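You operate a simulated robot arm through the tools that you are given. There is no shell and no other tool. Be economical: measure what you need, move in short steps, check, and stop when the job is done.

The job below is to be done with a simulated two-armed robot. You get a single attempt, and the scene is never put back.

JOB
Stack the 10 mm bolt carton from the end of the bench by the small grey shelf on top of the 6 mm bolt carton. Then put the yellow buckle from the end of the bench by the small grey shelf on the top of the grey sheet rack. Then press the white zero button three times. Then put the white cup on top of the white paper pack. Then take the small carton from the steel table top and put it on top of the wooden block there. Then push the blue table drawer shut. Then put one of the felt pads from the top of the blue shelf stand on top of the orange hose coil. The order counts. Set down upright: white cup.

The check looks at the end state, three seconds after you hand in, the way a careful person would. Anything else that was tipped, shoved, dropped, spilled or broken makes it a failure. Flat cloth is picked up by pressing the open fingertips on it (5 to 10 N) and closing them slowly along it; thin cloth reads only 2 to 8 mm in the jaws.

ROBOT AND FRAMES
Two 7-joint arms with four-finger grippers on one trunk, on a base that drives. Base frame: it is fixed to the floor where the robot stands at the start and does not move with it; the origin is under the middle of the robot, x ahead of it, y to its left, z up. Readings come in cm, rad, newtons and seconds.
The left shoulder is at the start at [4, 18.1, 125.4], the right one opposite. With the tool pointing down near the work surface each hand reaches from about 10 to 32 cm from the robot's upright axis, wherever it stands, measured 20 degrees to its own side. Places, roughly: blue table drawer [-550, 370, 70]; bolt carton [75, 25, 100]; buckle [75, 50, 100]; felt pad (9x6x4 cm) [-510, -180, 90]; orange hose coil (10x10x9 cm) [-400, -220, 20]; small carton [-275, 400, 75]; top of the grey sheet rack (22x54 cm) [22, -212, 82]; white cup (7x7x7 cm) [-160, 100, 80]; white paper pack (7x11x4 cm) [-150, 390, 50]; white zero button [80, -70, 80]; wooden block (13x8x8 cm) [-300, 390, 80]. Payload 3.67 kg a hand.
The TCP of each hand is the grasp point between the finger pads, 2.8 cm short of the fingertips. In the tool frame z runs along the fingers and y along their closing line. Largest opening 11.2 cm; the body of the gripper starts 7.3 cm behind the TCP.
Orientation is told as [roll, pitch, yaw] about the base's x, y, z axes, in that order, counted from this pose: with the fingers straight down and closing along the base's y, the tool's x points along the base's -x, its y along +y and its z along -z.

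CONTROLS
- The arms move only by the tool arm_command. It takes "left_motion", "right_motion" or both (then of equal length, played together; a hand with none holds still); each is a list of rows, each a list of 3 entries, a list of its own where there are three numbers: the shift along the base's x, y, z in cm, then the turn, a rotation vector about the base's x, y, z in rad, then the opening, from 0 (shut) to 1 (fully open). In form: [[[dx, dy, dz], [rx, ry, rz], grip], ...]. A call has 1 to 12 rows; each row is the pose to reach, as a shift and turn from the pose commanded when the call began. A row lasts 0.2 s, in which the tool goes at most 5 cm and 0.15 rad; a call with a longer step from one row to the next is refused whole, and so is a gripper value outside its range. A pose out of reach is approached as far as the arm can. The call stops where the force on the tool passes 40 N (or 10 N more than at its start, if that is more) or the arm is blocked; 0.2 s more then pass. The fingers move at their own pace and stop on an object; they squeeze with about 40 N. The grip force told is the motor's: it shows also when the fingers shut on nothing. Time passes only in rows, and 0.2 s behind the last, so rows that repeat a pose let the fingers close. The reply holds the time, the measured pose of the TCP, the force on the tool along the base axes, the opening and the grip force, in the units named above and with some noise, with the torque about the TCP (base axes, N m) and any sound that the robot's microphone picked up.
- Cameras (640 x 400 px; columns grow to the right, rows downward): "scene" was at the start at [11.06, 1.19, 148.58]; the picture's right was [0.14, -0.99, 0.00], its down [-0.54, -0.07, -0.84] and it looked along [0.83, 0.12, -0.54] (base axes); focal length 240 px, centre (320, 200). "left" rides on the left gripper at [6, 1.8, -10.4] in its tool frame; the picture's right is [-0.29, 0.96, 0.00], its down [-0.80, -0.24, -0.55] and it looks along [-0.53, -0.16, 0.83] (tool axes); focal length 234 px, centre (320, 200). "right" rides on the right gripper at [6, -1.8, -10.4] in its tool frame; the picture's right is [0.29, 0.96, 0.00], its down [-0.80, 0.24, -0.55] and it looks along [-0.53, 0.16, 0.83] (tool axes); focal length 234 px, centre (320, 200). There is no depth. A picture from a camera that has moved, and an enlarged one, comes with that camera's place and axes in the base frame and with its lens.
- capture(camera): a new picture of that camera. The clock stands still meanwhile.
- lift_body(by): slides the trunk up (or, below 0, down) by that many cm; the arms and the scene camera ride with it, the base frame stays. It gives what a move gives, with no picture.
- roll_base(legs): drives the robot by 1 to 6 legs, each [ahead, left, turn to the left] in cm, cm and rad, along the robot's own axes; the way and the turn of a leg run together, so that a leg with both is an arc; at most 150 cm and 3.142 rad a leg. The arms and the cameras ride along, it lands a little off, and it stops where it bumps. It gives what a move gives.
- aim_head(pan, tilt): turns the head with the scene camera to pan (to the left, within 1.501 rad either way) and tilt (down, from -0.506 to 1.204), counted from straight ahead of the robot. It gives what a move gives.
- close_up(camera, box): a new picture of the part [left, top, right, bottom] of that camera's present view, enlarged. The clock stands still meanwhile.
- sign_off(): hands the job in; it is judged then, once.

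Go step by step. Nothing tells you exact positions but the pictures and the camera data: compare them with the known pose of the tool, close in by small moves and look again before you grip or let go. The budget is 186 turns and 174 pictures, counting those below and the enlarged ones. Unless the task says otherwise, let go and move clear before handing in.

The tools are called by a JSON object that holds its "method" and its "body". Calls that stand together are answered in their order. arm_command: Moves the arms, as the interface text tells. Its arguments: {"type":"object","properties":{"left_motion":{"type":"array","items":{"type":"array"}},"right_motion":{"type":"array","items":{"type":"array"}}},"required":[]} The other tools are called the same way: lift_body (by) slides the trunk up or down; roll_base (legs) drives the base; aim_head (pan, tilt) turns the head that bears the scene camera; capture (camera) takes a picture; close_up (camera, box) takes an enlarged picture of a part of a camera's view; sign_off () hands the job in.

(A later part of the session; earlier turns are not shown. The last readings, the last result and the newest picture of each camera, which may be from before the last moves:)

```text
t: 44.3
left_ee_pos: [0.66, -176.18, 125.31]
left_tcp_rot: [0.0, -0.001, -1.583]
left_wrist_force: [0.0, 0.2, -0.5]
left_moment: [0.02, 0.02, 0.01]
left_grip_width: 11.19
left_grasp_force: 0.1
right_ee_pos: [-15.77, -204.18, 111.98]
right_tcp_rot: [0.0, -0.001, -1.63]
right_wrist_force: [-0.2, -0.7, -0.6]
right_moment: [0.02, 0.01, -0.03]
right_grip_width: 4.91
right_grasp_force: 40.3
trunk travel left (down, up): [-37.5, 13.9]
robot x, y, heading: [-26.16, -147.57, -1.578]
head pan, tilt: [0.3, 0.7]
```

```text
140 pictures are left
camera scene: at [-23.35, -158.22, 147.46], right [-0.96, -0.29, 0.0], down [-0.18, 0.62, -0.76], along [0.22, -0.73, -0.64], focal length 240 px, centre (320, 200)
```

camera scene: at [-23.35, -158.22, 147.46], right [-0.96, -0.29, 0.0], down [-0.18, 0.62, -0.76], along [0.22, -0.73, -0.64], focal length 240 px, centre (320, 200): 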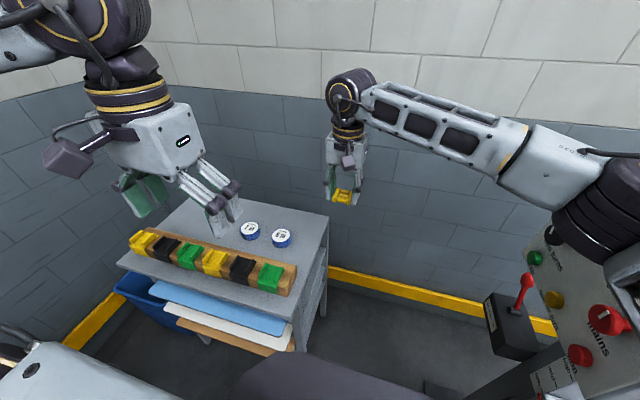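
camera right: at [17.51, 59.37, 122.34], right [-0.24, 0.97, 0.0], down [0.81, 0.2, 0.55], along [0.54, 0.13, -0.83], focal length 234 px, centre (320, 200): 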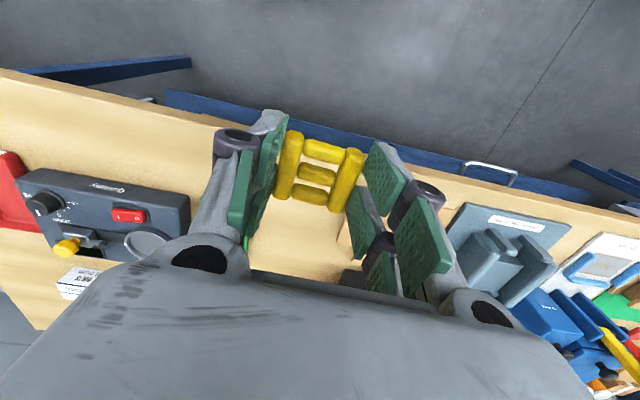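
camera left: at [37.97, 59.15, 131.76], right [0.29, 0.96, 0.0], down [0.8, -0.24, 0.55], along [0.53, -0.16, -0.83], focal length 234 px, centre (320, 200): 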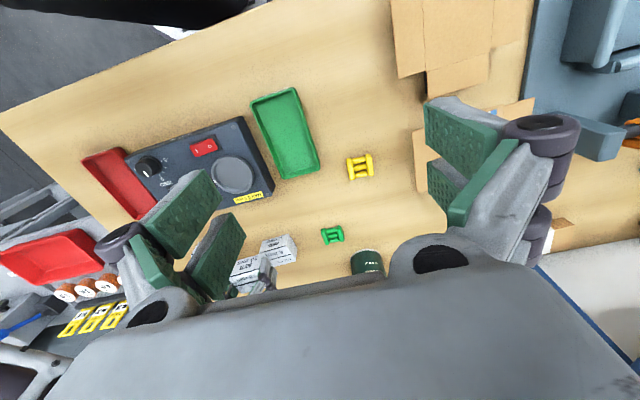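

The rack top is free left of the two tins, around [33, -208]. Before shifting left I check what stands on that side.

{"method": "aim_head", "body": {"pan": 1.3, "tilt": 0.9}}

{"method": "capture", "body": {"camera": "scene"}}

{"method": "capture", "body": {"camera": "left"}}

```text
t: 45.5
left_ee_pos: [0.53, -176.2, 125.24]
left_tcp_rot: [0.0, 0.0, -1.583]
left_wrist_force: [0.2, 0.4, 1.0]
left_moment: [-0.01, 0.02, 0.0]
left_grip_width: 11.21
left_grasp_force: 0.0
right_ee_pos: [-15.79, -204.35, 112.15]
right_tcp_rot: [0.001, 0.001, -1.633]
right_wrist_force: [-0.6, -0.4, -0.8]
right_moment: [0.03, 0.02, 0.0]
right_grip_width: 4.93
right_grasp_force: 40.3
trunk travel left (down, up): [-37.5, 13.9]
robot x, y, heading: [-26.0, -148.2, -1.582]
head pan, tilt: [1.3, 0.901]
```

```text
139 pictures are left
camera scene: at [-18.52, -152.18, 145.84], right [-0.28, -0.96, 0.0], down [-0.75, 0.22, -0.62], along [0.6, -0.17, -0.78], focal length 240 px, centre (320, 200)
```

scene: 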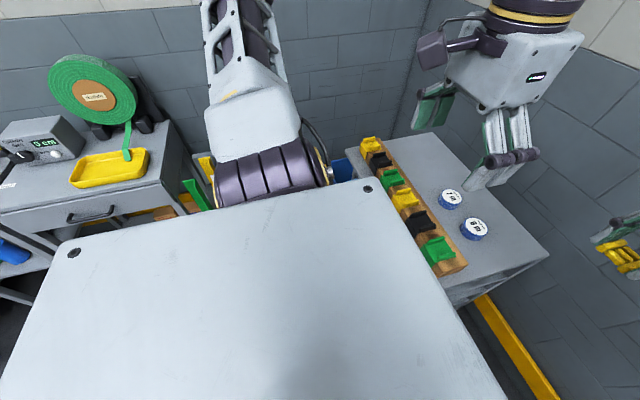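

```text
138 pictures are left
camera left: at [2.54, -170.12, 135.81], right [0.95, -0.3, 0.0], down [-0.25, -0.79, 0.55], along [-0.17, -0.53, -0.83], focal length 234 px, centre (320, 200)
```

left: 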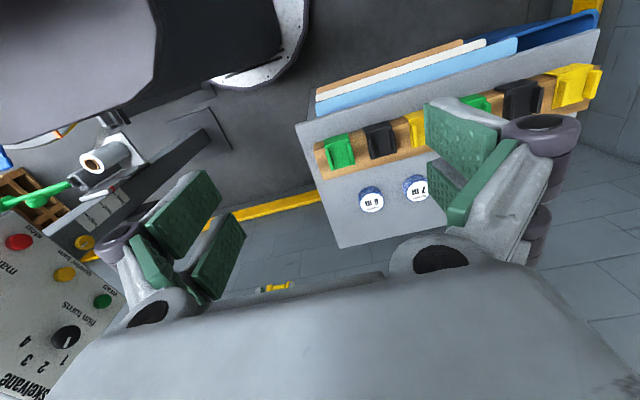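

The stand lies further out (x ≥ 45), so I can shift left about 34 cm.

{"method": "roll_base", "body": {"legs": [[0, 34, 0]]}}

{"method": "aim_head", "body": {"pan": 0.2, "tilt": 0.8}}

{"method": "capture", "body": {"camera": "scene"}}

{"method": "capture", "body": {"camera": "right"}}

```text
t: 47.8
left_ee_pos: [35.23, -176.46, 125.27]
left_tcp_rot: [0.002, -0.001, -1.579]
left_wrist_force: [-0.5, 0.1, -0.2]
left_moment: [0.01, -0.02, -0.01]
left_grip_width: 11.21
left_grasp_force: 0.1
right_ee_pos: [18.79, -204.58, 112.02]
right_tcp_rot: [0.001, 0.0, -1.631]
right_wrist_force: [0.2, -0.4, 0.0]
right_moment: [0.01, -0.02, -0.02]
right_grip_width: 4.87
right_grasp_force: 40.0
trunk travel left (down, up): [-37.5, 13.9]
robot x, y, heading: [8.55, -148.48, -1.582]
head pan, tilt: [1.3, 0.901]
```

```text
t: 49.2
left_ee_pos: [35.39, -176.46, 125.38]
left_tcp_rot: [0.002, 0.0, -1.579]
left_wrist_force: [-0.8, 0.9, -0.4]
left_moment: [-0.02, 0.01, 0.0]
left_grip_width: 11.18
left_grasp_force: 0.1
right_ee_pos: [18.85, -204.68, 111.97]
right_tcp_rot: [-0.001, 0.0, -1.632]
right_wrist_force: [-0.2, -0.5, -0.5]
right_moment: [-0.01, 0.04, 0.0]
right_grip_width: 4.88
right_grasp_force: 40.0
trunk travel left (down, up): [-37.5, 13.9]
robot x, y, heading: [8.23, -148.38, -1.582]
head pan, tilt: [0.201, 0.799]
```

```text
137 pictures are left
camera scene: at [10.39, -158.31, 146.63], right [-0.98, -0.19, 0.0], down [-0.14, 0.7, -0.7], along [0.13, -0.68, -0.72], focal length 240 px, centre (320, 200)
```

scene: 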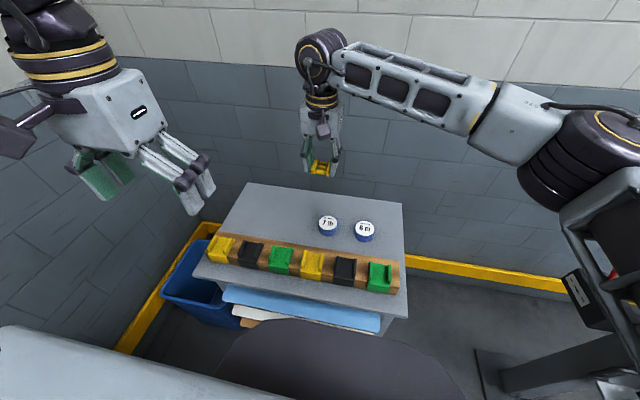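

```text
136 pictures are left
camera right: at [17.41, -198.45, 122.37], right [0.97, 0.23, 0.0], down [0.19, -0.81, 0.55], along [0.13, -0.54, -0.83], focal length 234 px, centre (320, 200)
```

right: 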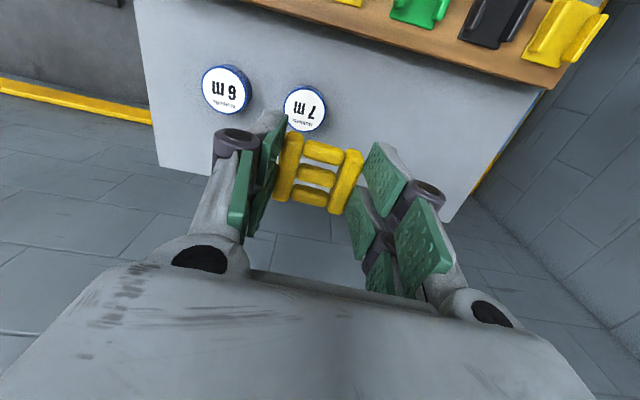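

Rack top is near z 84; I aim at [30, -208] and go down to z 93 first.

{"method": "arm_command", "body": {"right_motion": [[[4, -1, 0], [0, 0, 0], 0.25], [[8, -2, 0], [0, 0, 0], 0.25], [[11.1, -3.4, -2], [0, 0, 0], 0.25], [[11.1, -3.4, -6], [0, 0, 0], 0.25], [[11.1, -3.4, -10], [0, 0, 0], 0.25], [[11.1, -3.4, -14], [0, 0, 0], 0.25], [[11.1, -3.4, -18], [0, 0, 0], 0.25], [[11.1, -3.4, -18], [0, 0, 0], 0.25]]}}

{"method": "close_up", "body": {"camera": "scene", "box": [180, 120, 420, 270]}}

{"method": "capture", "body": {"camera": "right"}}

```text
t: 51.0
left_ee_pos: [35.31, -176.32, 125.4]
left_tcp_rot: [0.001, -0.001, -1.579]
left_wrist_force: [0.5, -0.2, 1.3]
left_moment: [0.0, 0.02, 0.02]
left_grip_width: 11.21
left_grasp_force: 0.1
right_ee_pos: [29.89, -207.94, 93.94]
right_tcp_rot: [-0.001, 0.0, -1.633]
right_wrist_force: [0.5, 0.1, -0.6]
right_moment: [-0.02, -0.03, 0.01]
right_grip_width: 4.88
right_grasp_force: 40.0
trunk travel left (down, up): [-37.5, 13.9]
robot x, y, heading: [8.51, -148.3, -1.577]
head pan, tilt: [0.201, 0.799]
```

```text
2.67 times, centred on (300, 195) of scene
camera zoom: at [10.36, -158.26, 146.64], right [-0.98, -0.19, 0.0], down [-0.14, 0.7, -0.7], along [0.13, -0.68, -0.72], focal length 640 px, centre (373, 213)
```

zoom: 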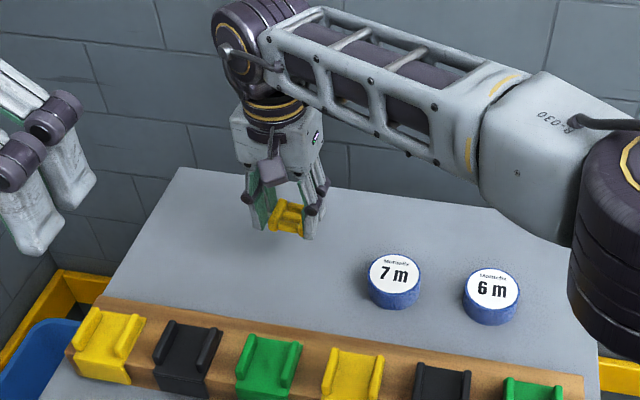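

```text
134 pictures are left
camera right: at [28.49, -201.88, 104.32], right [0.97, 0.23, 0.0], down [0.19, -0.81, 0.56], along [0.13, -0.54, -0.83], focal length 234 px, centre (320, 200)
```

right: 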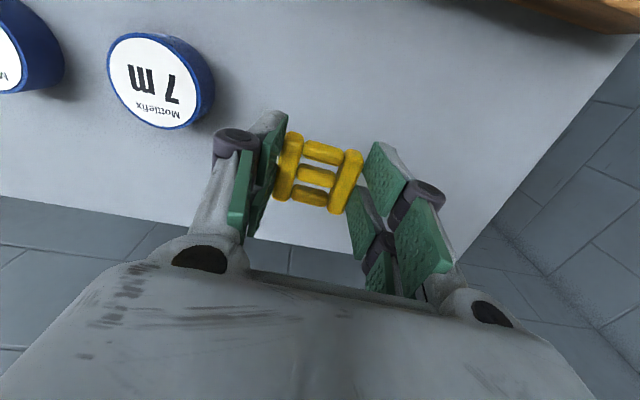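

Clear spot. I descend slowly until contact.

{"method": "arm_command", "body": {"right_motion": [[[0, 0, -3], [0, 0, 0], 0.25], [[0, 0, -5], [0, 0, 0], 0.25], [[0, 0, -5.6], [0, 0, 0], 0.25], [[0, 0, -6], [0, 0, 0], 0.25], [[0, 0, -6.4], [0, 0, 0], 0.25]]}}

{"method": "close_up", "body": {"camera": "scene", "box": [230, 150, 326, 210]}}

```text
t: 52.2
left_ee_pos: [35.21, -176.31, 125.35]
left_tcp_rot: [-0.002, -0.001, -1.578]
left_wrist_force: [0.1, -0.2, 1.1]
left_moment: [0.02, 0.01, 0.0]
left_grip_width: 11.23
left_grasp_force: 0.0
right_ee_pos: [29.55, -207.99, 88.27]
right_tcp_rot: [0.0, -0.001, -1.631]
right_wrist_force: [-0.4, 0.0, -0.7]
right_moment: [-0.01, 0.0, 0.0]
right_grip_width: 4.91
right_grasp_force: 39.8
right hand out of reach, approached as far as the arm can: row 3, 4, 5
trunk travel left (down, up): [-37.5, 13.9]
robot x, y, heading: [8.68, -148.11, -1.578]
head pan, tilt: [0.201, 0.799]
```

```text
6.67 times, centred on (278, 180) of scene
camera zoom: at [10.35, -158.32, 146.63], right [-0.98, -0.19, 0.0], down [-0.14, 0.7, -0.7], along [0.13, -0.68, -0.72], focal length 1600 px, centre (600, 333)
```

zoom: 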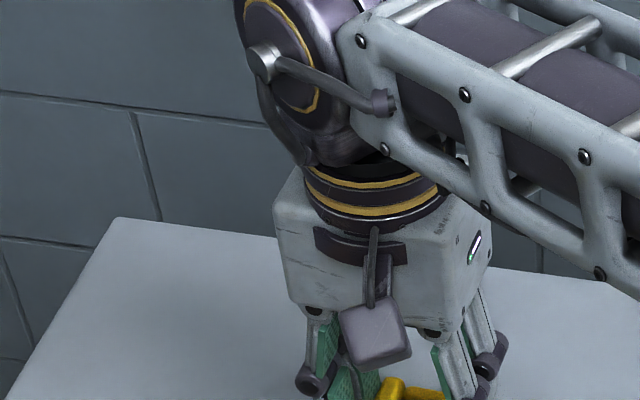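

Arm's reach ends just above; I lower the trunk for the rest.

{"method": "lift_body", "body": {"by": -0.8}}

```text
t: 52.7
left_ee_pos: [35.27, -176.37, 124.46]
left_tcp_rot: [0.0, 0.0, -1.579]
left_wrist_force: [0.3, -0.2, -1.0]
left_moment: [0.02, -0.01, -0.01]
left_grip_width: 11.18
left_grasp_force: 0.0
right_ee_pos: [29.52, -208.09, 87.46]
right_tcp_rot: [-0.002, -0.001, -1.632]
right_wrist_force: [-0.8, 0.3, -0.5]
right_moment: [0.01, -0.02, 0.02]
right_grip_width: 4.9
right_grasp_force: 39.7
trunk travel left (down, up): [-36.7, 14.7]
robot x, y, heading: [8.74, -148.5, -1.579]
head pan, tilt: [0.201, 0.799]
```

{"method": "lift_body", "body": {"by": -0.6}}

{"method": "capture", "body": {"camera": "left"}}

{"method": "capture", "body": {"camera": "right"}}

```text
t: 53.3
left_ee_pos: [35.29, -176.45, 123.87]
left_tcp_rot: [0.001, -0.002, -1.581]
left_wrist_force: [0.6, -0.3, -0.5]
left_moment: [0.01, -0.03, 0.01]
left_grip_width: 11.18
left_grasp_force: 0.0
right_ee_pos: [29.61, -208.03, 86.89]
right_tcp_rot: [0.0, 0.0, -1.632]
right_wrist_force: [-0.6, 0.1, -0.1]
right_moment: [0.04, -0.01, 0.03]
right_grip_width: 4.91
right_grasp_force: 40.2
trunk travel left (down, up): [-36.1, 15.3]
robot x, y, heading: [8.75, -147.89, -1.582]
head pan, tilt: [0.201, 0.799]
```

```text
132 pictures are left
camera left: at [37.18, -170.4, 134.39], right [0.95, -0.3, 0.0], down [-0.25, -0.79, 0.55], along [-0.16, -0.53, -0.83], focal length 234 px, centre (320, 200)
```

left: 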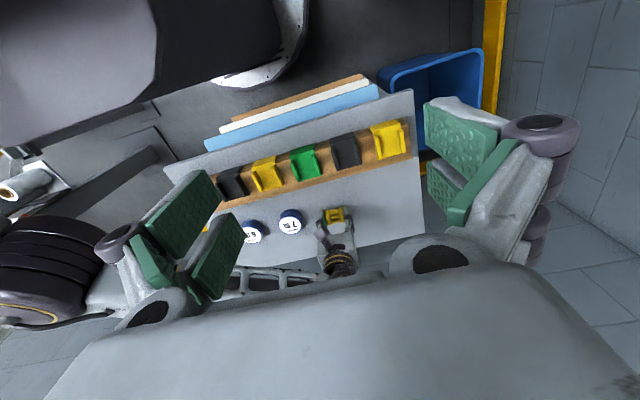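

```text
131 pictures are left
camera right: at [28.01, -201.9, 97.19], right [0.97, 0.23, 0.0], down [0.19, -0.81, 0.55], along [0.13, -0.54, -0.83], focal length 234 px, centre (320, 200)
```

right: 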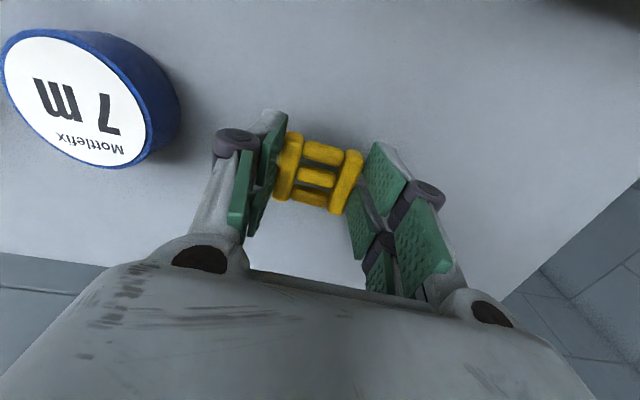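

{"method": "lift_body", "body": {"by": -0.5}}

{"method": "lift_body", "body": {"by": -0.4}}

```text
t: 53.8
left_ee_pos: [35.24, -176.41, 123.34]
left_tcp_rot: [0.001, 0.001, -1.579]
left_wrist_force: [0.3, 0.0, -0.1]
left_moment: [0.0, -0.01, -0.02]
left_grip_width: 11.2
left_grasp_force: 0.0
right_ee_pos: [29.58, -208.08, 86.38]
right_tcp_rot: [0.001, 0.0, -1.63]
right_wrist_force: [0.1, -0.2, -0.8]
right_moment: [0.04, 0.03, -0.01]
right_grip_width: 4.93
right_grasp_force: 39.9
trunk travel left (down, up): [-35.6, 15.8]
robot x, y, heading: [9.06, -148.34, -1.579]
head pan, tilt: [0.201, 0.799]
```

```text
t: 54.4
left_ee_pos: [35.27, -176.3, 123.0]
left_tcp_rot: [-0.001, -0.001, -1.579]
left_wrist_force: [-1.0, -0.9, -0.6]
left_moment: [0.02, -0.01, 0.0]
left_grip_width: 11.2
left_grasp_force: 0.0
right_ee_pos: [29.53, -208.13, 85.95]
right_tcp_rot: [0.002, 0.001, -1.633]
right_wrist_force: [1.0, -0.5, -0.8]
right_moment: [0.0, -0.04, -0.01]
right_grip_width: 4.88
right_grasp_force: 40.3
trunk travel left (down, up): [-35.2, 16.2]
robot x, y, heading: [8.8, -148.01, -1.58]
head pan, tilt: [0.201, 0.799]
```

{"method": "lift_body", "body": {"by": -0.4}}

{"method": "lift_body", "body": {"by": -0.3}}

{"method": "capture", "body": {"camera": "right"}}

```text
t: 54.9
left_ee_pos: [35.23, -176.3, 122.76]
left_tcp_rot: [0.0, -0.002, -1.58]
left_wrist_force: [0.7, 0.5, 0.3]
left_moment: [0.04, -0.04, -0.01]
left_grip_width: 11.19
left_grasp_force: 0.0
right_ee_pos: [29.46, -207.93, 85.78]
right_tcp_rot: [0.004, -0.005, -1.634]
right_wrist_force: [-0.6, -2.8, 28.4]
right_moment: [-0.04, 0.12, 0.0]
right_grip_width: 4.92
right_grasp_force: 40.3
trunk travel left (down, up): [-34.8, 16.6]
robot x, y, heading: [8.78, -148.17, -1.576]
head pan, tilt: [0.201, 0.799]
```

```text
t: 55.4
left_ee_pos: [35.14, -176.21, 122.5]
left_tcp_rot: [0.0, -0.003, -1.58]
left_wrist_force: [0.2, -0.7, -0.2]
left_moment: [0.02, 0.0, 0.04]
left_grip_width: 11.17
left_grasp_force: 0.1
right_ee_pos: [29.55, -207.89, 85.47]
right_tcp_rot: [0.002, -0.002, -1.632]
right_wrist_force: [1.4, -3.9, 32.2]
right_moment: [-0.26, 0.02, 0.02]
right_grip_width: 4.9
right_grasp_force: 39.7
trunk travel left (down, up): [-34.5, 16.9]
robot x, y, heading: [8.33, -148.27, -1.583]
head pan, tilt: [0.201, 0.799]
```

```text
130 pictures are left
camera right: at [27.97, -201.73, 95.84], right [0.97, 0.23, 0.0], down [0.19, -0.81, 0.56], along [0.13, -0.54, -0.83], focal length 234 px, centre (320, 200)
```

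right: 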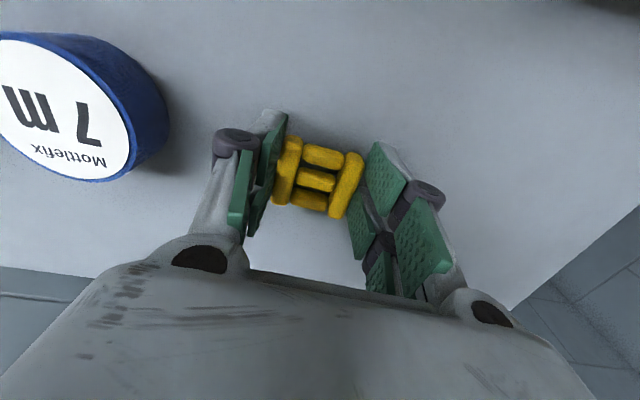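

Contact. I ease up, open and rise.

{"method": "arm_command", "body": {"right_motion": [[[0, 0, 0.3], [0, 0, 0], 0.25], [[0, 0, 0.3], [0, 0, 0], 0.65], [[0, 0, 0.3], [0, 0, 0], 0.65], [[0, 0, 0.3], [0, 0, 0], 0.65], [[0, 0, 5], [0, 0, 0], 0.65], [[0, 0, 10], [0, 0, 0], 0.65], [[0, 0, 14], [0, 0, 0], 0.65], [[-2, 2, 18], [0, 0, 0], 0.65], [[-4, 4, 22], [0, 0, 0], 0.65]]}}

{"method": "close_up", "body": {"camera": "scene", "box": [180, 130, 420, 280]}}

```text
t: 57.4
left_ee_pos: [35.17, -176.33, 122.38]
left_tcp_rot: [-0.001, -0.001, -1.581]
left_wrist_force: [0.3, 0.0, 0.2]
left_moment: [0.03, -0.01, 0.03]
left_grip_width: 11.22
left_grasp_force: 0.0
right_ee_pos: [25.44, -203.95, 107.4]
right_tcp_rot: [0.001, -0.003, -1.632]
right_wrist_force: [0.5, 0.1, 0.1]
right_moment: [0.0, -0.01, 0.0]
right_grip_width: 7.29
right_grasp_force: 0.1
trunk travel left (down, up): [-34.5, 16.9]
robot x, y, heading: [8.64, -148.35, -1.576]
head pan, tilt: [0.201, 0.799]
```

```text
2.67 times, centred on (300, 205) of scene
camera zoom: at [10.26, -158.19, 143.64], right [-0.98, -0.19, 0.0], down [-0.14, 0.7, -0.7], along [0.13, -0.68, -0.72], focal length 640 px, centre (373, 187)
```

zoom: 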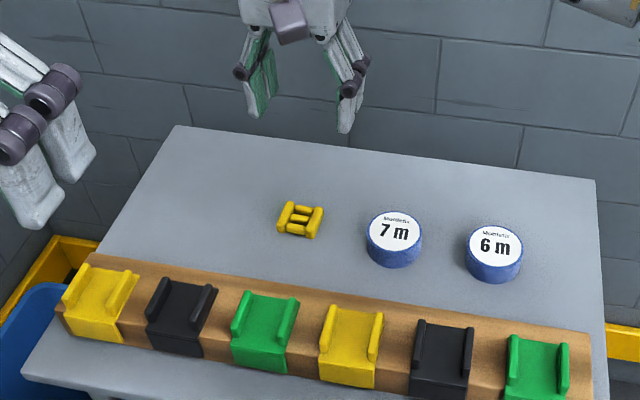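

Buckle is down on the rack. I now go to the feeder: shift off, turn back to face +x and strafe to y ≈ -65.

{"method": "lift_body", "body": {"by": 3}}

{"method": "roll_base", "body": {"legs": [[0, -18, 0], [0, 0, 1.575], [0, 85, 0]]}}

{"method": "aim_head", "body": {"pan": 0.0, "tilt": 0.7}}

{"method": "capture", "body": {"camera": "scene"}}

```text
t: 58.2
left_ee_pos: [35.3, -176.42, 125.42]
left_tcp_rot: [-0.001, 0.001, -1.579]
left_wrist_force: [0.3, -0.5, 1.2]
left_moment: [-0.01, 0.05, -0.03]
left_grip_width: 11.21
left_grasp_force: 0.1
right_ee_pos: [25.56, -204.1, 110.22]
right_tcp_rot: [0.001, 0.0, -1.632]
right_wrist_force: [0.0, -0.2, 0.4]
right_moment: [0.03, -0.01, 0.0]
right_grip_width: 7.28
right_grasp_force: 0.0
trunk travel left (down, up): [-37.5, 13.9]
robot x, y, heading: [8.21, -148.57, -1.585]
head pan, tilt: [0.201, 0.799]
```

```text
t: 68.2
left_ee_pos: [17.74, -36.44, 125.4]
left_tcp_rot: [0.0, -0.001, 0.005]
left_wrist_force: [0.4, -0.2, 0.3]
left_moment: [-0.01, 0.0, 0.02]
left_grip_width: 11.2
left_grasp_force: 0.1
right_ee_pos: [45.69, -45.74, 110.22]
right_tcp_rot: [-0.001, 0.0, -0.048]
right_wrist_force: [0.4, -0.3, -0.2]
right_moment: [0.02, 0.0, 0.01]
right_grip_width: 7.26
right_grasp_force: 0.0
trunk travel left (down, up): [-37.5, 13.9]
robot x, y, heading: [-10.04, -63.4, 0.003]
head pan, tilt: [0.201, 0.799]
```

```text
t: 68.9
left_ee_pos: [17.88, -36.29, 125.28]
left_tcp_rot: [0.001, -0.001, 0.004]
left_wrist_force: [-0.6, 0.8, -0.3]
left_moment: [-0.01, 0.02, -0.03]
left_grip_width: 11.2
left_grasp_force: 0.0
right_ee_pos: [45.59, -45.78, 110.36]
right_tcp_rot: [0.001, 0.0, -0.047]
right_wrist_force: [0.1, -1.1, 0.0]
right_moment: [-0.02, 0.01, 0.01]
right_grip_width: 7.27
right_grasp_force: 0.0
trunk travel left (down, up): [-37.5, 13.9]
robot x, y, heading: [-9.88, -63.31, 0.007]
head pan, tilt: [0.0, 0.7]
```

```text
128 pictures are left
camera scene: at [0.76, -63.29, 147.45], right [0.01, -1.0, 0.0], down [-0.64, 0.0, -0.76], along [0.76, 0.0, -0.64], focal length 240 px, centre (320, 200)
```

scene: 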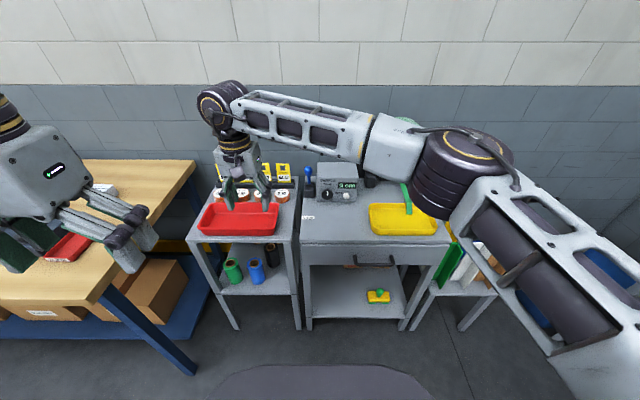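

{"method": "close_up", "body": {"camera": "scene", "box": [290, 150, 370, 200]}}

{"method": "capture", "body": {"camera": "right"}}

```text
8.00 times, centred on (330, 175) of scene
camera zoom: at [0.76, -63.29, 147.45], right [0.01, -1.0, 0.0], down [-0.64, 0.0, -0.76], along [0.76, 0.0, -0.64], focal length 1920 px, centre (240, 400)
```

zoom: 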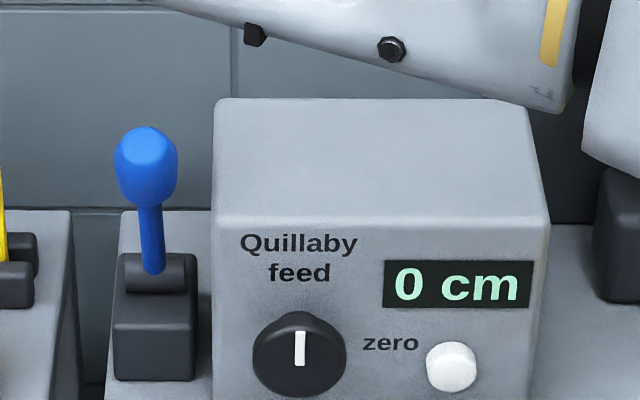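

```text
126 pictures are left
camera right: at [39.48, -47.1, 120.58], right [-0.24, 0.97, 0.0], down [0.81, 0.2, 0.55], along [0.54, 0.13, -0.83], focal length 234 px, centre (320, 200)
```

right: 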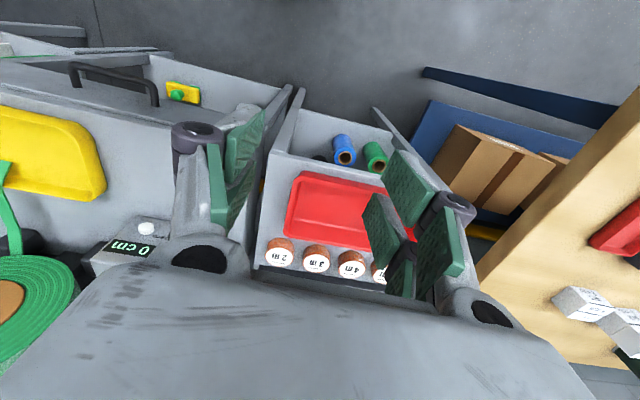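

The zero button is at about [79.4, -74.7, 83.5] on the front face. I move up 10 cm, close the right fingers and tilt them forward.

{"method": "roll_base", "body": {"legs": [[10, 0, 0]]}}

{"method": "arm_command", "body": {"right_motion": [[[1, -4, -1], [0, -0.13, 0], 0.3], [[2, -8, -2], [0, -0.27, 0], 0], [[3, -12, -4], [0, -0.41, 0], 0], [[4, -16, -6], [0, -0.55, 0], 0], [[5, -20, -8], [0, -0.69, 0], 0], [[6, -24, -10], [0, -0.83, 0], 0], [[6.5, -28, -11], [0, -0.97, 0], 0], [[7, -29, -12], [0, -1.1, 0], 0], [[7, -29, -12], [0, -1.1, 0], 0]]}}

{"method": "capture", "body": {"camera": "right"}}

{"method": "capture", "body": {"camera": "scene"}}

```text
t: 70.1
left_ee_pos: [27.6, -36.27, 125.43]
left_tcp_rot: [0.0, -0.001, 0.005]
left_wrist_force: [0.3, 0.0, -0.4]
left_moment: [0.03, 0.02, -0.02]
left_grip_width: 11.19
left_grasp_force: 0.0
right_ee_pos: [55.56, -45.52, 110.26]
right_tcp_rot: [0.0, 0.0, -0.048]
right_wrist_force: [-0.1, 0.4, -0.6]
right_moment: [-0.03, 0.04, 0.01]
right_grip_width: 7.26
right_grasp_force: 0.0
trunk travel left (down, up): [-37.5, 13.9]
robot x, y, heading: [0.07, -63.29, 0.008]
head pan, tilt: [0.0, 0.7]
```

```text
t: 72.1
left_ee_pos: [27.74, -36.32, 125.41]
left_tcp_rot: [-0.001, -0.001, 0.005]
left_wrist_force: [0.1, 0.0, -0.2]
left_moment: [0.03, 0.01, 0.02]
left_grip_width: 11.2
left_grasp_force: 0.0
right_ee_pos: [62.44, -74.6, 98.27]
right_tcp_rot: [0.094, -1.099, -0.102]
right_wrist_force: [0.4, 0.0, -1.1]
right_moment: [0.01, -0.07, 0.03]
right_grip_width: 0.01
right_grasp_force: 35.9
trunk travel left (down, up): [-37.5, 13.9]
robot x, y, heading: [0.22, -63.19, 0.002]
head pan, tilt: [0.0, 0.7]
```

```text
125 pictures are left
camera right: at [50.35, -76.09, 97.57], right [-0.11, 0.97, -0.22], down [-0.13, 0.2, 0.97], along [0.99, 0.14, 0.1], focal length 234 px, centre (320, 200)
```

right: 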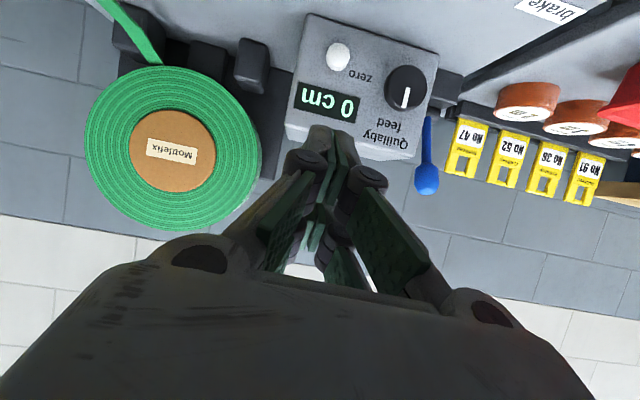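

```text
124 pictures are left
camera scene: at [10.64, -63.32, 147.47], right [0.01, -1.0, 0.0], down [-0.64, 0.0, -0.77], along [0.77, 0.01, -0.64], focal length 240 px, centre (320, 200)
```

scene: 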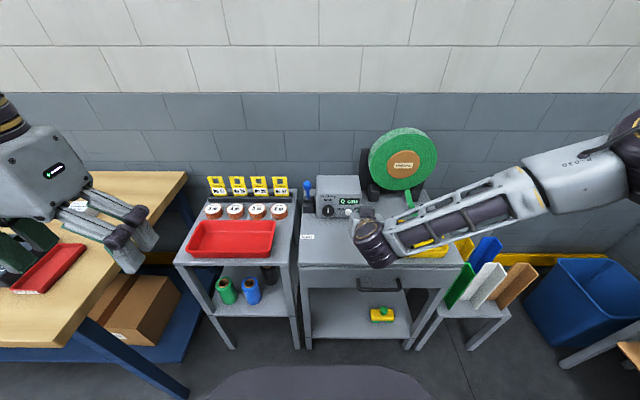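

{"method": "close_up", "body": {"camera": "scene", "box": [300, 170, 380, 220]}}

{"method": "close_up", "body": {"camera": "right", "box": [260, 0, 420, 100]}}

```text
8.00 times, centred on (340, 195) of scene
camera zoom: at [10.64, -63.32, 147.47], right [0.01, -1.0, 0.0], down [-0.64, 0.0, -0.77], along [0.77, 0.01, -0.64], focal length 1920 px, centre (160, 240)
```

zoom: 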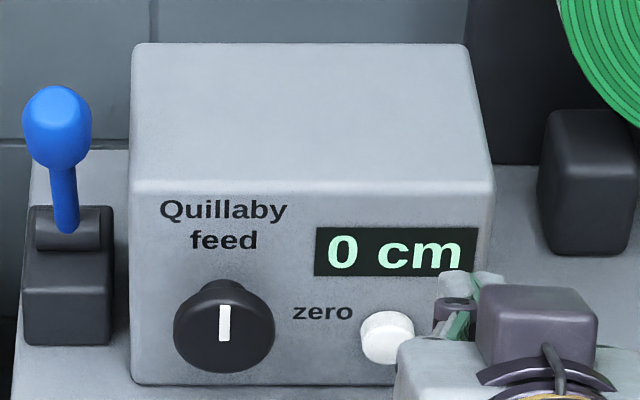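

```text
4.00 times, centred on (340, 50) of right
camera zoom: at [50.35, -76.09, 97.57], right [-0.11, 0.97, -0.22], down [-0.13, 0.2, 0.97], along [0.99, 0.14, 0.1], focal length 937 px, centre (240, 800)
```

zoom: 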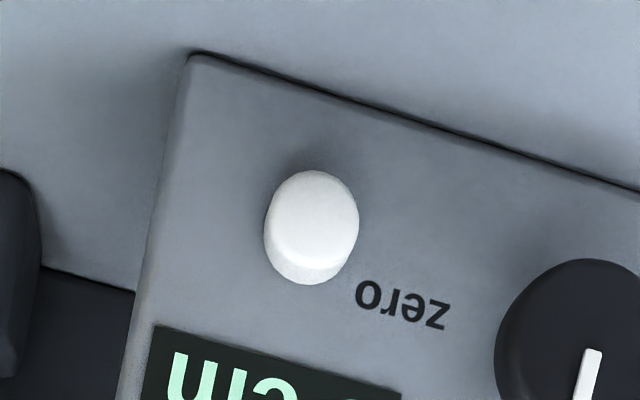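

Button measured near [80.5, -73.6, 82.8]. I bring the tip to about 4 cm before it.

{"method": "arm_command", "body": {"right_motion": [[[2.5, 0.3, -3.5], [0, 0, 0], 0], [[5, 0.6, -7], [0, 0, 0], 0], [[7.5, 1, -10.5], [0, 0, 0], 0], [[9.5, 1, -12.6], [0, 0, 0], 0], [[9.5, 1, -12.6], [0, 0, 0], 0]]}}

{"method": "capture", "body": {"camera": "right"}}

{"method": "close_up", "body": {"camera": "scene", "box": [300, 180, 380, 230]}}

```text
t: 73.3
left_ee_pos: [27.68, -36.29, 125.44]
left_tcp_rot: [0.0, -0.001, 0.007]
left_wrist_force: [0.0, 0.8, 0.7]
left_moment: [-0.03, -0.01, 0.02]
left_grip_width: 11.21
left_grasp_force: 0.1
right_ee_pos: [72.41, -72.54, 86.31]
right_tcp_rot: [0.078, -1.089, -0.099]
right_wrist_force: [-0.1, -0.3, 0.2]
right_moment: [-0.02, -0.01, 0.03]
right_grip_width: 0.0
right_grasp_force: 35.6
right hand out of reach, approached as far as the arm can: row 3, 4, 5
trunk travel left (down, up): [-37.5, 13.9]
robot x, y, heading: [0.14, -63.37, 0.012]
head pan, tilt: [0.0, 0.7]
```

```text
121 pictures are left
camera right: at [60.28, -73.89, 85.72], right [-0.1, 0.97, -0.22], down [-0.12, 0.21, 0.97], along [0.99, 0.13, 0.09], focal length 234 px, centre (320, 200)
```

right: 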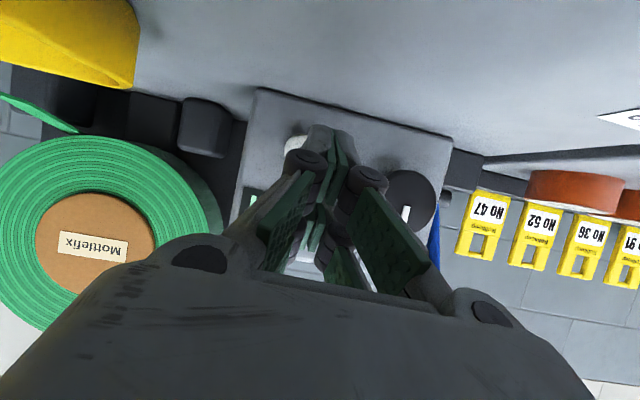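

```text
8.00 times, centred on (340, 205) of scene
camera zoom: at [10.61, -63.38, 147.47], right [0.01, -1.0, 0.0], down [-0.64, 0.0, -0.77], along [0.77, 0.0, -0.64], focal length 1920 px, centre (160, 160)
```

zoom: 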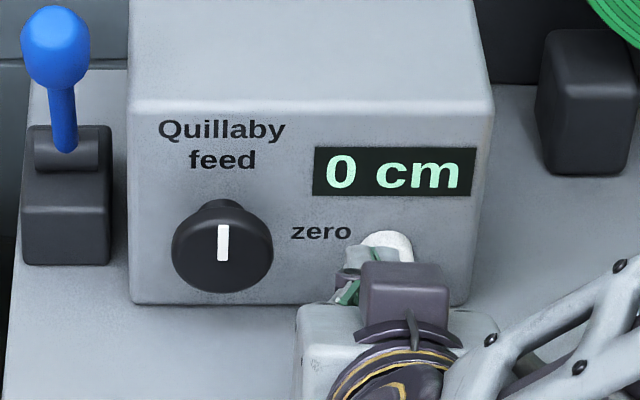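

The arm's reach ends here with this tilt; I back the hand off, lower the trunk and edge forward.

{"method": "arm_command", "body": {"right_motion": [[[-3, -0.8, 2], [0, 0, 0], 0], [[-6, -1.6, 4], [0, 0, 0], 0], [[-6, -1.6, 8], [0, 0, 0], 0], [[-6, -1.6, 8], [0, 0, 0], 0]]}}

{"method": "lift_body", "body": {"by": -8}}

{"method": "roll_base", "body": {"legs": [[5, 0, 0]]}}

{"method": "capture", "body": {"camera": "right"}}

```text
t: 74.3
left_ee_pos: [27.77, -36.18, 125.33]
left_tcp_rot: [0.003, -0.001, 0.005]
left_wrist_force: [-1.1, 0.2, -0.3]
left_moment: [-0.02, 0.01, 0.01]
left_grip_width: 11.21
left_grasp_force: 0.1
right_ee_pos: [66.34, -73.97, 94.24]
right_tcp_rot: [0.092, -1.097, -0.102]
right_wrist_force: [-0.1, -0.3, 0.0]
right_moment: [-0.02, 0.01, -0.01]
right_grip_width: 0.01
right_grasp_force: 36.0
right hand out of reach, approached as far as the arm can: row 1, 2
trunk travel left (down, up): [-37.5, 13.9]
robot x, y, heading: [-0.11, -63.7, 0.005]
head pan, tilt: [0.0, 0.7]
```

```text
t: 75.4
left_ee_pos: [27.64, -36.27, 117.34]
left_tcp_rot: [0.0, -0.002, 0.006]
left_wrist_force: [0.4, -0.8, 0.5]
left_moment: [-0.01, 0.01, -0.06]
left_grip_width: 11.17
left_grasp_force: 0.0
right_ee_pos: [66.49, -74.18, 86.39]
right_tcp_rot: [0.093, -1.1, -0.103]
right_wrist_force: [-0.1, 0.4, 0.0]
right_moment: [0.0, -0.02, -0.01]
right_grip_width: 0.0
right_grasp_force: 36.0
trunk travel left (down, up): [-29.5, 21.9]
robot x, y, heading: [-0.12, -63.56, 0.006]
head pan, tilt: [0.0, 0.7]
```

```text
t: 76.4
left_ee_pos: [32.47, -36.23, 117.52]
left_tcp_rot: [0.0, -0.003, 0.004]
left_wrist_force: [0.6, -0.3, -0.3]
left_moment: [-0.02, 0.01, -0.02]
left_grip_width: 11.2
left_grasp_force: 0.0
right_ee_pos: [71.21, -74.13, 86.45]
right_tcp_rot: [0.093, -1.1, -0.103]
right_wrist_force: [-0.3, -0.5, -1.2]
right_moment: [-0.02, 0.01, -0.01]
right_grip_width: 0.02
right_grasp_force: 34.9
trunk travel left (down, up): [-29.5, 21.9]
robot x, y, heading: [5.09, -63.57, 0.001]
head pan, tilt: [0.0, 0.7]
```

```text
119 pictures are left
camera right: at [59.15, -75.58, 85.63], right [-0.11, 0.97, -0.22], down [-0.13, 0.2, 0.97], along [0.99, 0.14, 0.1], focal length 234 px, centre (320, 200)
```

right: 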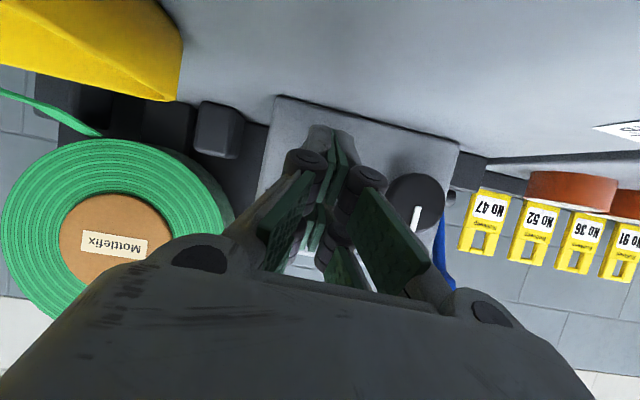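

{"method": "close_up", "body": {"camera": "right", "box": [240, 80, 400, 180]}}

{"method": "close_up", "body": {"camera": "scene", "box": [310, 170, 390, 220]}}

```text
4.00 times, centred on (320, 130) of right
camera zoom: at [59.15, -75.58, 85.63], right [-0.11, 0.97, -0.22], down [-0.13, 0.2, 0.97], along [0.99, 0.14, 0.1], focal length 937 px, centre (320, 480)
```

zoom: 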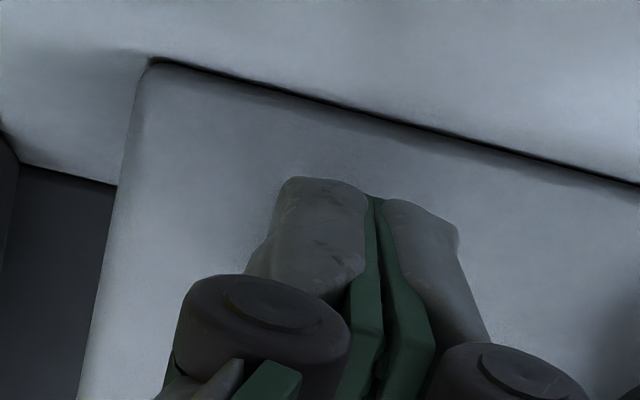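

```text
8.00 times, centred on (350, 195) of scene
camera zoom: at [15.52, -63.24, 139.51], right [0.01, -1.0, 0.0], down [-0.64, 0.0, -0.77], along [0.76, 0.0, -0.64], focal length 1920 px, centre (80, 240)
```

zoom: 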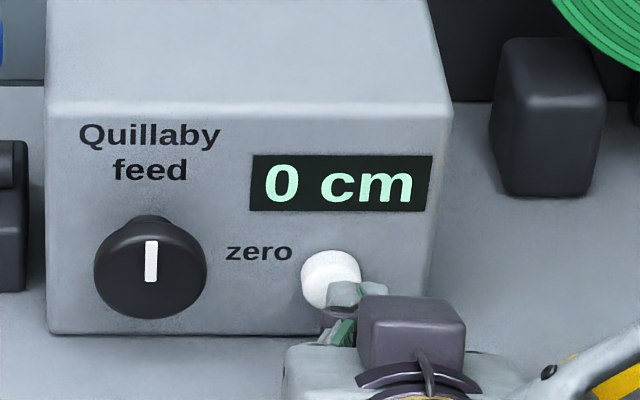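

The tip lines up with the button at [80, -74.4, 83]. I go forward slowly toward contact.

{"method": "arm_command", "body": {"right_motion": [[[2, -0.2, -0.7], [0, 0, 0], 0], [[4, -0.2, -1.4], [0, 0, 0], 0], [[4, -0.2, -1.4], [0, 0, 0], 0]]}}

{"method": "close_up", "body": {"camera": "scene", "box": [310, 170, 390, 220]}}

{"method": "close_up", "body": {"camera": "right", "box": [240, 80, 400, 180]}}

```text
t: 77.2
left_ee_pos: [32.59, -36.31, 117.43]
left_tcp_rot: [0.002, -0.003, 0.003]
left_wrist_force: [0.1, 1.3, 0.6]
left_moment: [-0.01, 0.0, 0.01]
left_grip_width: 11.21
left_grasp_force: 0.0
right_ee_pos: [75.27, -74.45, 85.05]
right_tcp_rot: [0.093, -1.097, -0.103]
right_wrist_force: [-1.8, 0.0, 0.9]
right_moment: [-0.02, -0.04, -0.01]
right_grip_width: 0.0
right_grasp_force: 35.4
trunk travel left (down, up): [-29.5, 21.9]
robot x, y, heading: [4.87, -63.18, 0.007]
head pan, tilt: [0.0, 0.7]
heard: click
```

```text
8.00 times, centred on (350, 195) of scene
camera zoom: at [15.42, -63.27, 139.51], right [0.01, -1.0, 0.0], down [-0.64, 0.0, -0.77], along [0.77, 0.0, -0.64], focal length 1920 px, centre (80, 240)
```

zoom: 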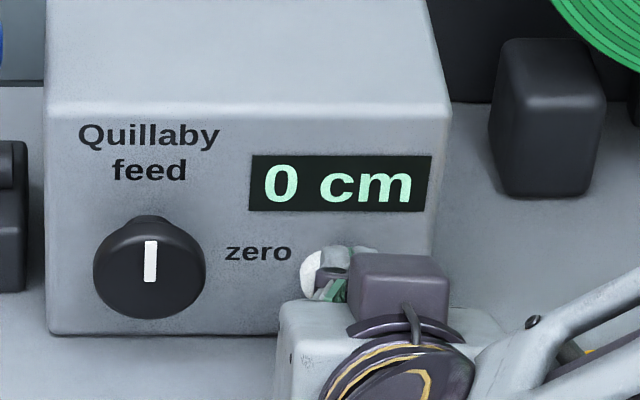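

```text
4.00 times, centred on (320, 130) of right
camera zoom: at [63.09, -75.83, 84.21], right [-0.11, 0.97, -0.22], down [-0.13, 0.2, 0.97], along [0.99, 0.14, 0.1], focal length 937 px, centre (320, 480)
```

zoom: 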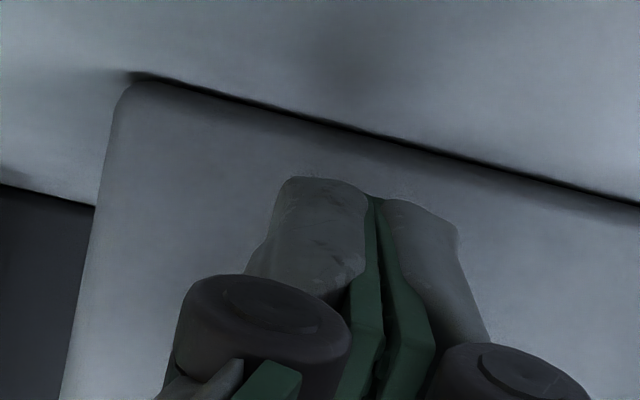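

A click: that was the first press. I retreat so the button comes back.

{"method": "arm_command", "body": {"right_motion": [[[-1.5, 0, 0.5], [0, 0, 0], 0], [[-3, 0, 1], [0, 0, 0], 0], [[-3, 0, 1], [0, 0, 0], 0]]}}

{"method": "close_up", "body": {"camera": "scene", "box": [310, 170, 390, 220]}}

```text
t: 78.0
left_ee_pos: [32.7, -36.39, 117.36]
left_tcp_rot: [-0.001, 0.0, 0.005]
left_wrist_force: [-0.5, 0.3, 0.0]
left_moment: [0.0, 0.03, 0.02]
left_grip_width: 11.22
left_grasp_force: 0.1
right_ee_pos: [72.35, -74.26, 85.76]
right_tcp_rot: [0.093, -1.097, -0.102]
right_wrist_force: [-0.1, -0.3, 0.4]
right_moment: [-0.01, 0.04, -0.02]
right_grip_width: 0.02
right_grasp_force: 36.0
trunk travel left (down, up): [-29.5, 21.9]
robot x, y, heading: [5.03, -63.45, 0.004]
head pan, tilt: [0.0, 0.7]
```

```text
8.00 times, centred on (350, 195) of scene
camera zoom: at [15.65, -63.25, 139.49], right [0.01, -1.0, 0.0], down [-0.64, 0.0, -0.76], along [0.76, 0.0, -0.64], focal length 1920 px, centre (80, 240)
```

zoom: 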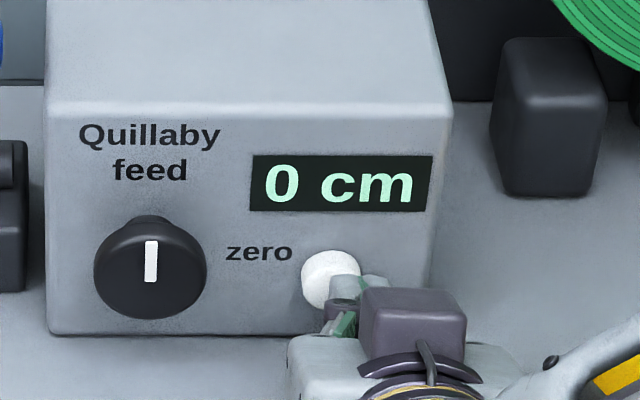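

Second press.

{"method": "arm_command", "body": {"right_motion": [[[1.5, 0, -0.5], [0, 0, 0], 0], [[3, 0, -1], [0, 0, 0], 0], [[3, 0, -1], [0, 0, 0], 0]]}}

{"method": "arm_command", "body": {"right_motion": [[[-1.5, 0, 0.5], [0, 0, 0], 0], [[-3, 0, 1], [0, 0, 0], 0], [[-3, 0, 1], [0, 0, 0], 0]]}}

```text
t: 78.8
left_ee_pos: [32.58, -36.37, 117.43]
left_tcp_rot: [0.0, -0.002, 0.003]
left_wrist_force: [-0.1, -0.1, 0.4]
left_moment: [0.0, 0.0, 0.0]
left_grip_width: 11.16
left_grasp_force: 0.1
right_ee_pos: [75.22, -74.34, 85.02]
right_tcp_rot: [0.093, -1.099, -0.104]
right_wrist_force: [-2.2, -0.4, 1.4]
right_moment: [0.06, -0.06, -0.01]
right_grip_width: 0.0
right_grasp_force: 35.7
trunk travel left (down, up): [-29.5, 21.9]
robot x, y, heading: [4.84, -63.27, 0.004]
head pan, tilt: [0.0, 0.7]
heard: click
```

```text
t: 79.6
left_ee_pos: [32.61, -36.28, 117.29]
left_tcp_rot: [-0.001, 0.0, 0.003]
left_wrist_force: [-0.2, -0.3, -0.5]
left_moment: [0.01, 0.01, -0.01]
left_grip_width: 11.22
left_grasp_force: 0.0
right_ee_pos: [72.38, -74.36, 85.92]
right_tcp_rot: [0.093, -1.099, -0.102]
right_wrist_force: [0.2, 0.3, -0.3]
right_moment: [-0.03, -0.02, -0.02]
right_grip_width: 0.01
right_grasp_force: 35.6
trunk travel left (down, up): [-29.5, 21.9]
robot x, y, heading: [4.97, -63.13, 0.009]
head pan, tilt: [0.0, 0.7]
```

Second click heard. Third press, then I back away and turn the hand back down.

{"method": "arm_command", "body": {"right_motion": [[[1.5, 0, -0.5], [0, 0, 0], 0], [[3, 0, -1], [0, 0, 0], 0], [[3, 0, -1], [0, 0, 0], 0]]}}

{"method": "arm_command", "body": {"right_motion": [[[-2, 0, 0.7], [0, 0, 0], 0], [[-5, 0, 3], [0, 0, 0], 0], [[-8, 0, 6], [0, 0.13, 0], 0], [[-11, 0, 9], [0, 0.27, 0], 0], [[-14, 0, 12], [0, 0.41, 0], 0], [[-16, 1, 15], [0, 0.55, 0], 0], [[-18, 2, 18], [0, 0.69, 0], 0], [[-20, 3, 20], [0, 0.83, 0], 0], [[-22, 4, 22], [0, 0.97, 0], 0.5], [[-24, 5, 24], [0, 1.1, 0], 1], [[-24, 5, 24], [0, 1.1, 0], 1]]}}

{"method": "capture", "body": {"camera": "scene"}}

```text
t: 80.4
left_ee_pos: [32.62, -36.17, 117.25]
left_tcp_rot: [0.0, -0.001, 0.003]
left_wrist_force: [0.2, 0.0, 0.3]
left_moment: [-0.01, -0.03, -0.01]
left_grip_width: 11.23
left_grasp_force: 0.0
right_ee_pos: [75.3, -74.34, 84.98]
right_tcp_rot: [0.092, -1.099, -0.104]
right_wrist_force: [-2.3, -0.4, 1.4]
right_moment: [-0.01, -0.1, -0.07]
right_grip_width: 0.0
right_grasp_force: 35.6
trunk travel left (down, up): [-29.5, 21.9]
robot x, y, heading: [4.87, -63.56, 0.011]
head pan, tilt: [0.0, 0.7]
heard: click
```

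```text
t: 82.8
left_ee_pos: [32.49, -36.38, 117.43]
left_tcp_rot: [0.0, 0.002, 0.003]
left_wrist_force: [-0.2, 0.6, 0.0]
left_moment: [0.0, -0.02, 0.01]
left_grip_width: 11.19
left_grasp_force: 0.1
right_ee_pos: [51.13, -69.33, 108.96]
right_tcp_rot: [0.002, 0.003, -0.046]
right_wrist_force: [-0.5, -0.1, -0.6]
right_moment: [0.02, -0.01, -0.01]
right_grip_width: 9.83
right_grasp_force: 0.0
trunk travel left (down, up): [-29.5, 21.9]
robot x, y, heading: [4.83, -63.38, 0.002]
head pan, tilt: [0.0, 0.7]
```

```text
113 pictures are left
camera scene: at [15.56, -63.3, 139.5], right [0.01, -1.0, 0.0], down [-0.64, 0.0, -0.76], along [0.76, 0.0, -0.64], focal length 240 px, centre (320, 200)
```

scene: 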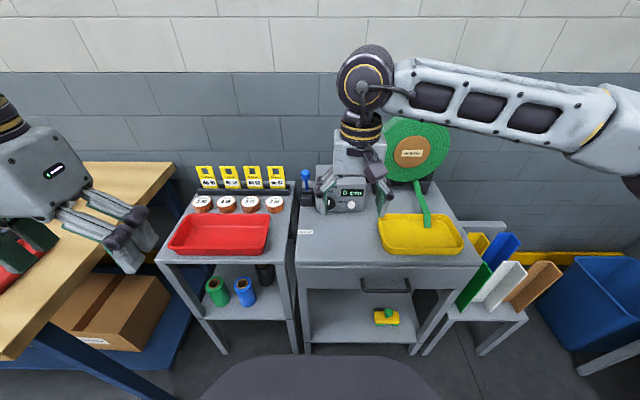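

Three clicks in all. I raise the trunk, back off and turn toward the white cup's area.

{"method": "lift_body", "body": {"by": 8}}

{"method": "roll_base", "body": {"legs": [[-38, 0, 0], [0, 0, 2.2]]}}

{"method": "aim_head", "body": {"pan": 0.0, "tilt": 0.35}}

{"method": "capture", "body": {"camera": "scene"}}

```text
t: 83.9
left_ee_pos: [32.64, -36.23, 125.28]
left_tcp_rot: [0.001, -0.001, 0.004]
left_wrist_force: [-0.7, 0.0, 0.0]
left_moment: [0.02, 0.02, 0.0]
left_grip_width: 11.19
left_grasp_force: 0.1
right_ee_pos: [51.12, -69.38, 116.78]
right_tcp_rot: [0.0, 0.0, -0.048]
right_wrist_force: [0.7, 0.6, -1.0]
right_moment: [-0.04, 0.0, -0.02]
right_grip_width: 11.16
right_grasp_force: 0.0
trunk travel left (down, up): [-37.5, 13.9]
robot x, y, heading: [5.3, -63.14, 0.006]
head pan, tilt: [0.0, 0.7]
```

```text
t: 92.2
left_ee_pos: [-70.97, -56.78, 125.29]
left_tcp_rot: [-0.001, 0.0, 2.203]
left_wrist_force: [0.1, 0.8, 0.4]
left_moment: [-0.01, 0.02, -0.01]
left_grip_width: 11.19
left_grasp_force: 0.1
right_ee_pos: [-54.98, -22.41, 116.87]
right_tcp_rot: [-0.001, 0.0, 2.15]
right_wrist_force: [0.2, 1.1, 0.4]
right_moment: [0.03, 0.0, 0.04]
right_grip_width: 11.19
right_grasp_force: 0.0
trunk travel left (down, up): [-37.5, 13.9]
robot x, y, heading: [-32.86, -63.32, 2.202]
head pan, tilt: [0.0, 0.7]
```

```text
t: 93.0
left_ee_pos: [-70.87, -56.83, 125.46]
left_tcp_rot: [-0.001, 0.0, 2.2]
left_wrist_force: [-0.4, 0.7, 0.2]
left_moment: [0.0, 0.0, 0.0]
left_grip_width: 11.21
left_grasp_force: 0.1
right_ee_pos: [-55.04, -22.42, 116.86]
right_tcp_rot: [0.001, -0.001, 2.15]
right_wrist_force: [-0.5, -0.2, -0.4]
right_moment: [0.01, -0.02, -0.01]
right_grip_width: 11.2
right_grasp_force: 0.0
trunk travel left (down, up): [-37.5, 13.9]
robot x, y, heading: [-32.55, -63.63, 2.203]
head pan, tilt: [0.0, 0.351]
```

```text
112 pictures are left
camera scene: at [-39.3, -54.42, 150.59], right [0.81, 0.59, 0.0], down [0.2, -0.28, -0.94], along [-0.55, 0.76, -0.34], focal length 240 px, centre (320, 200)
```

scene: 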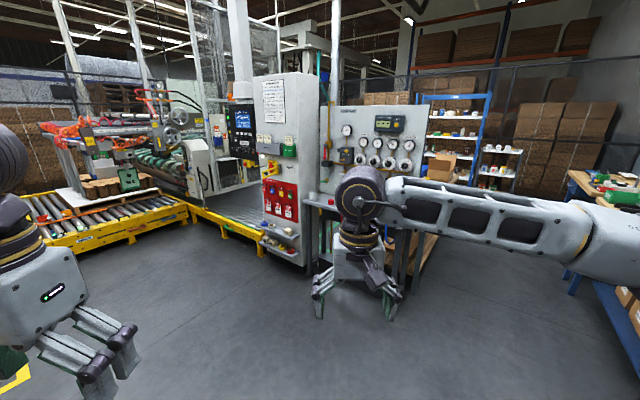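

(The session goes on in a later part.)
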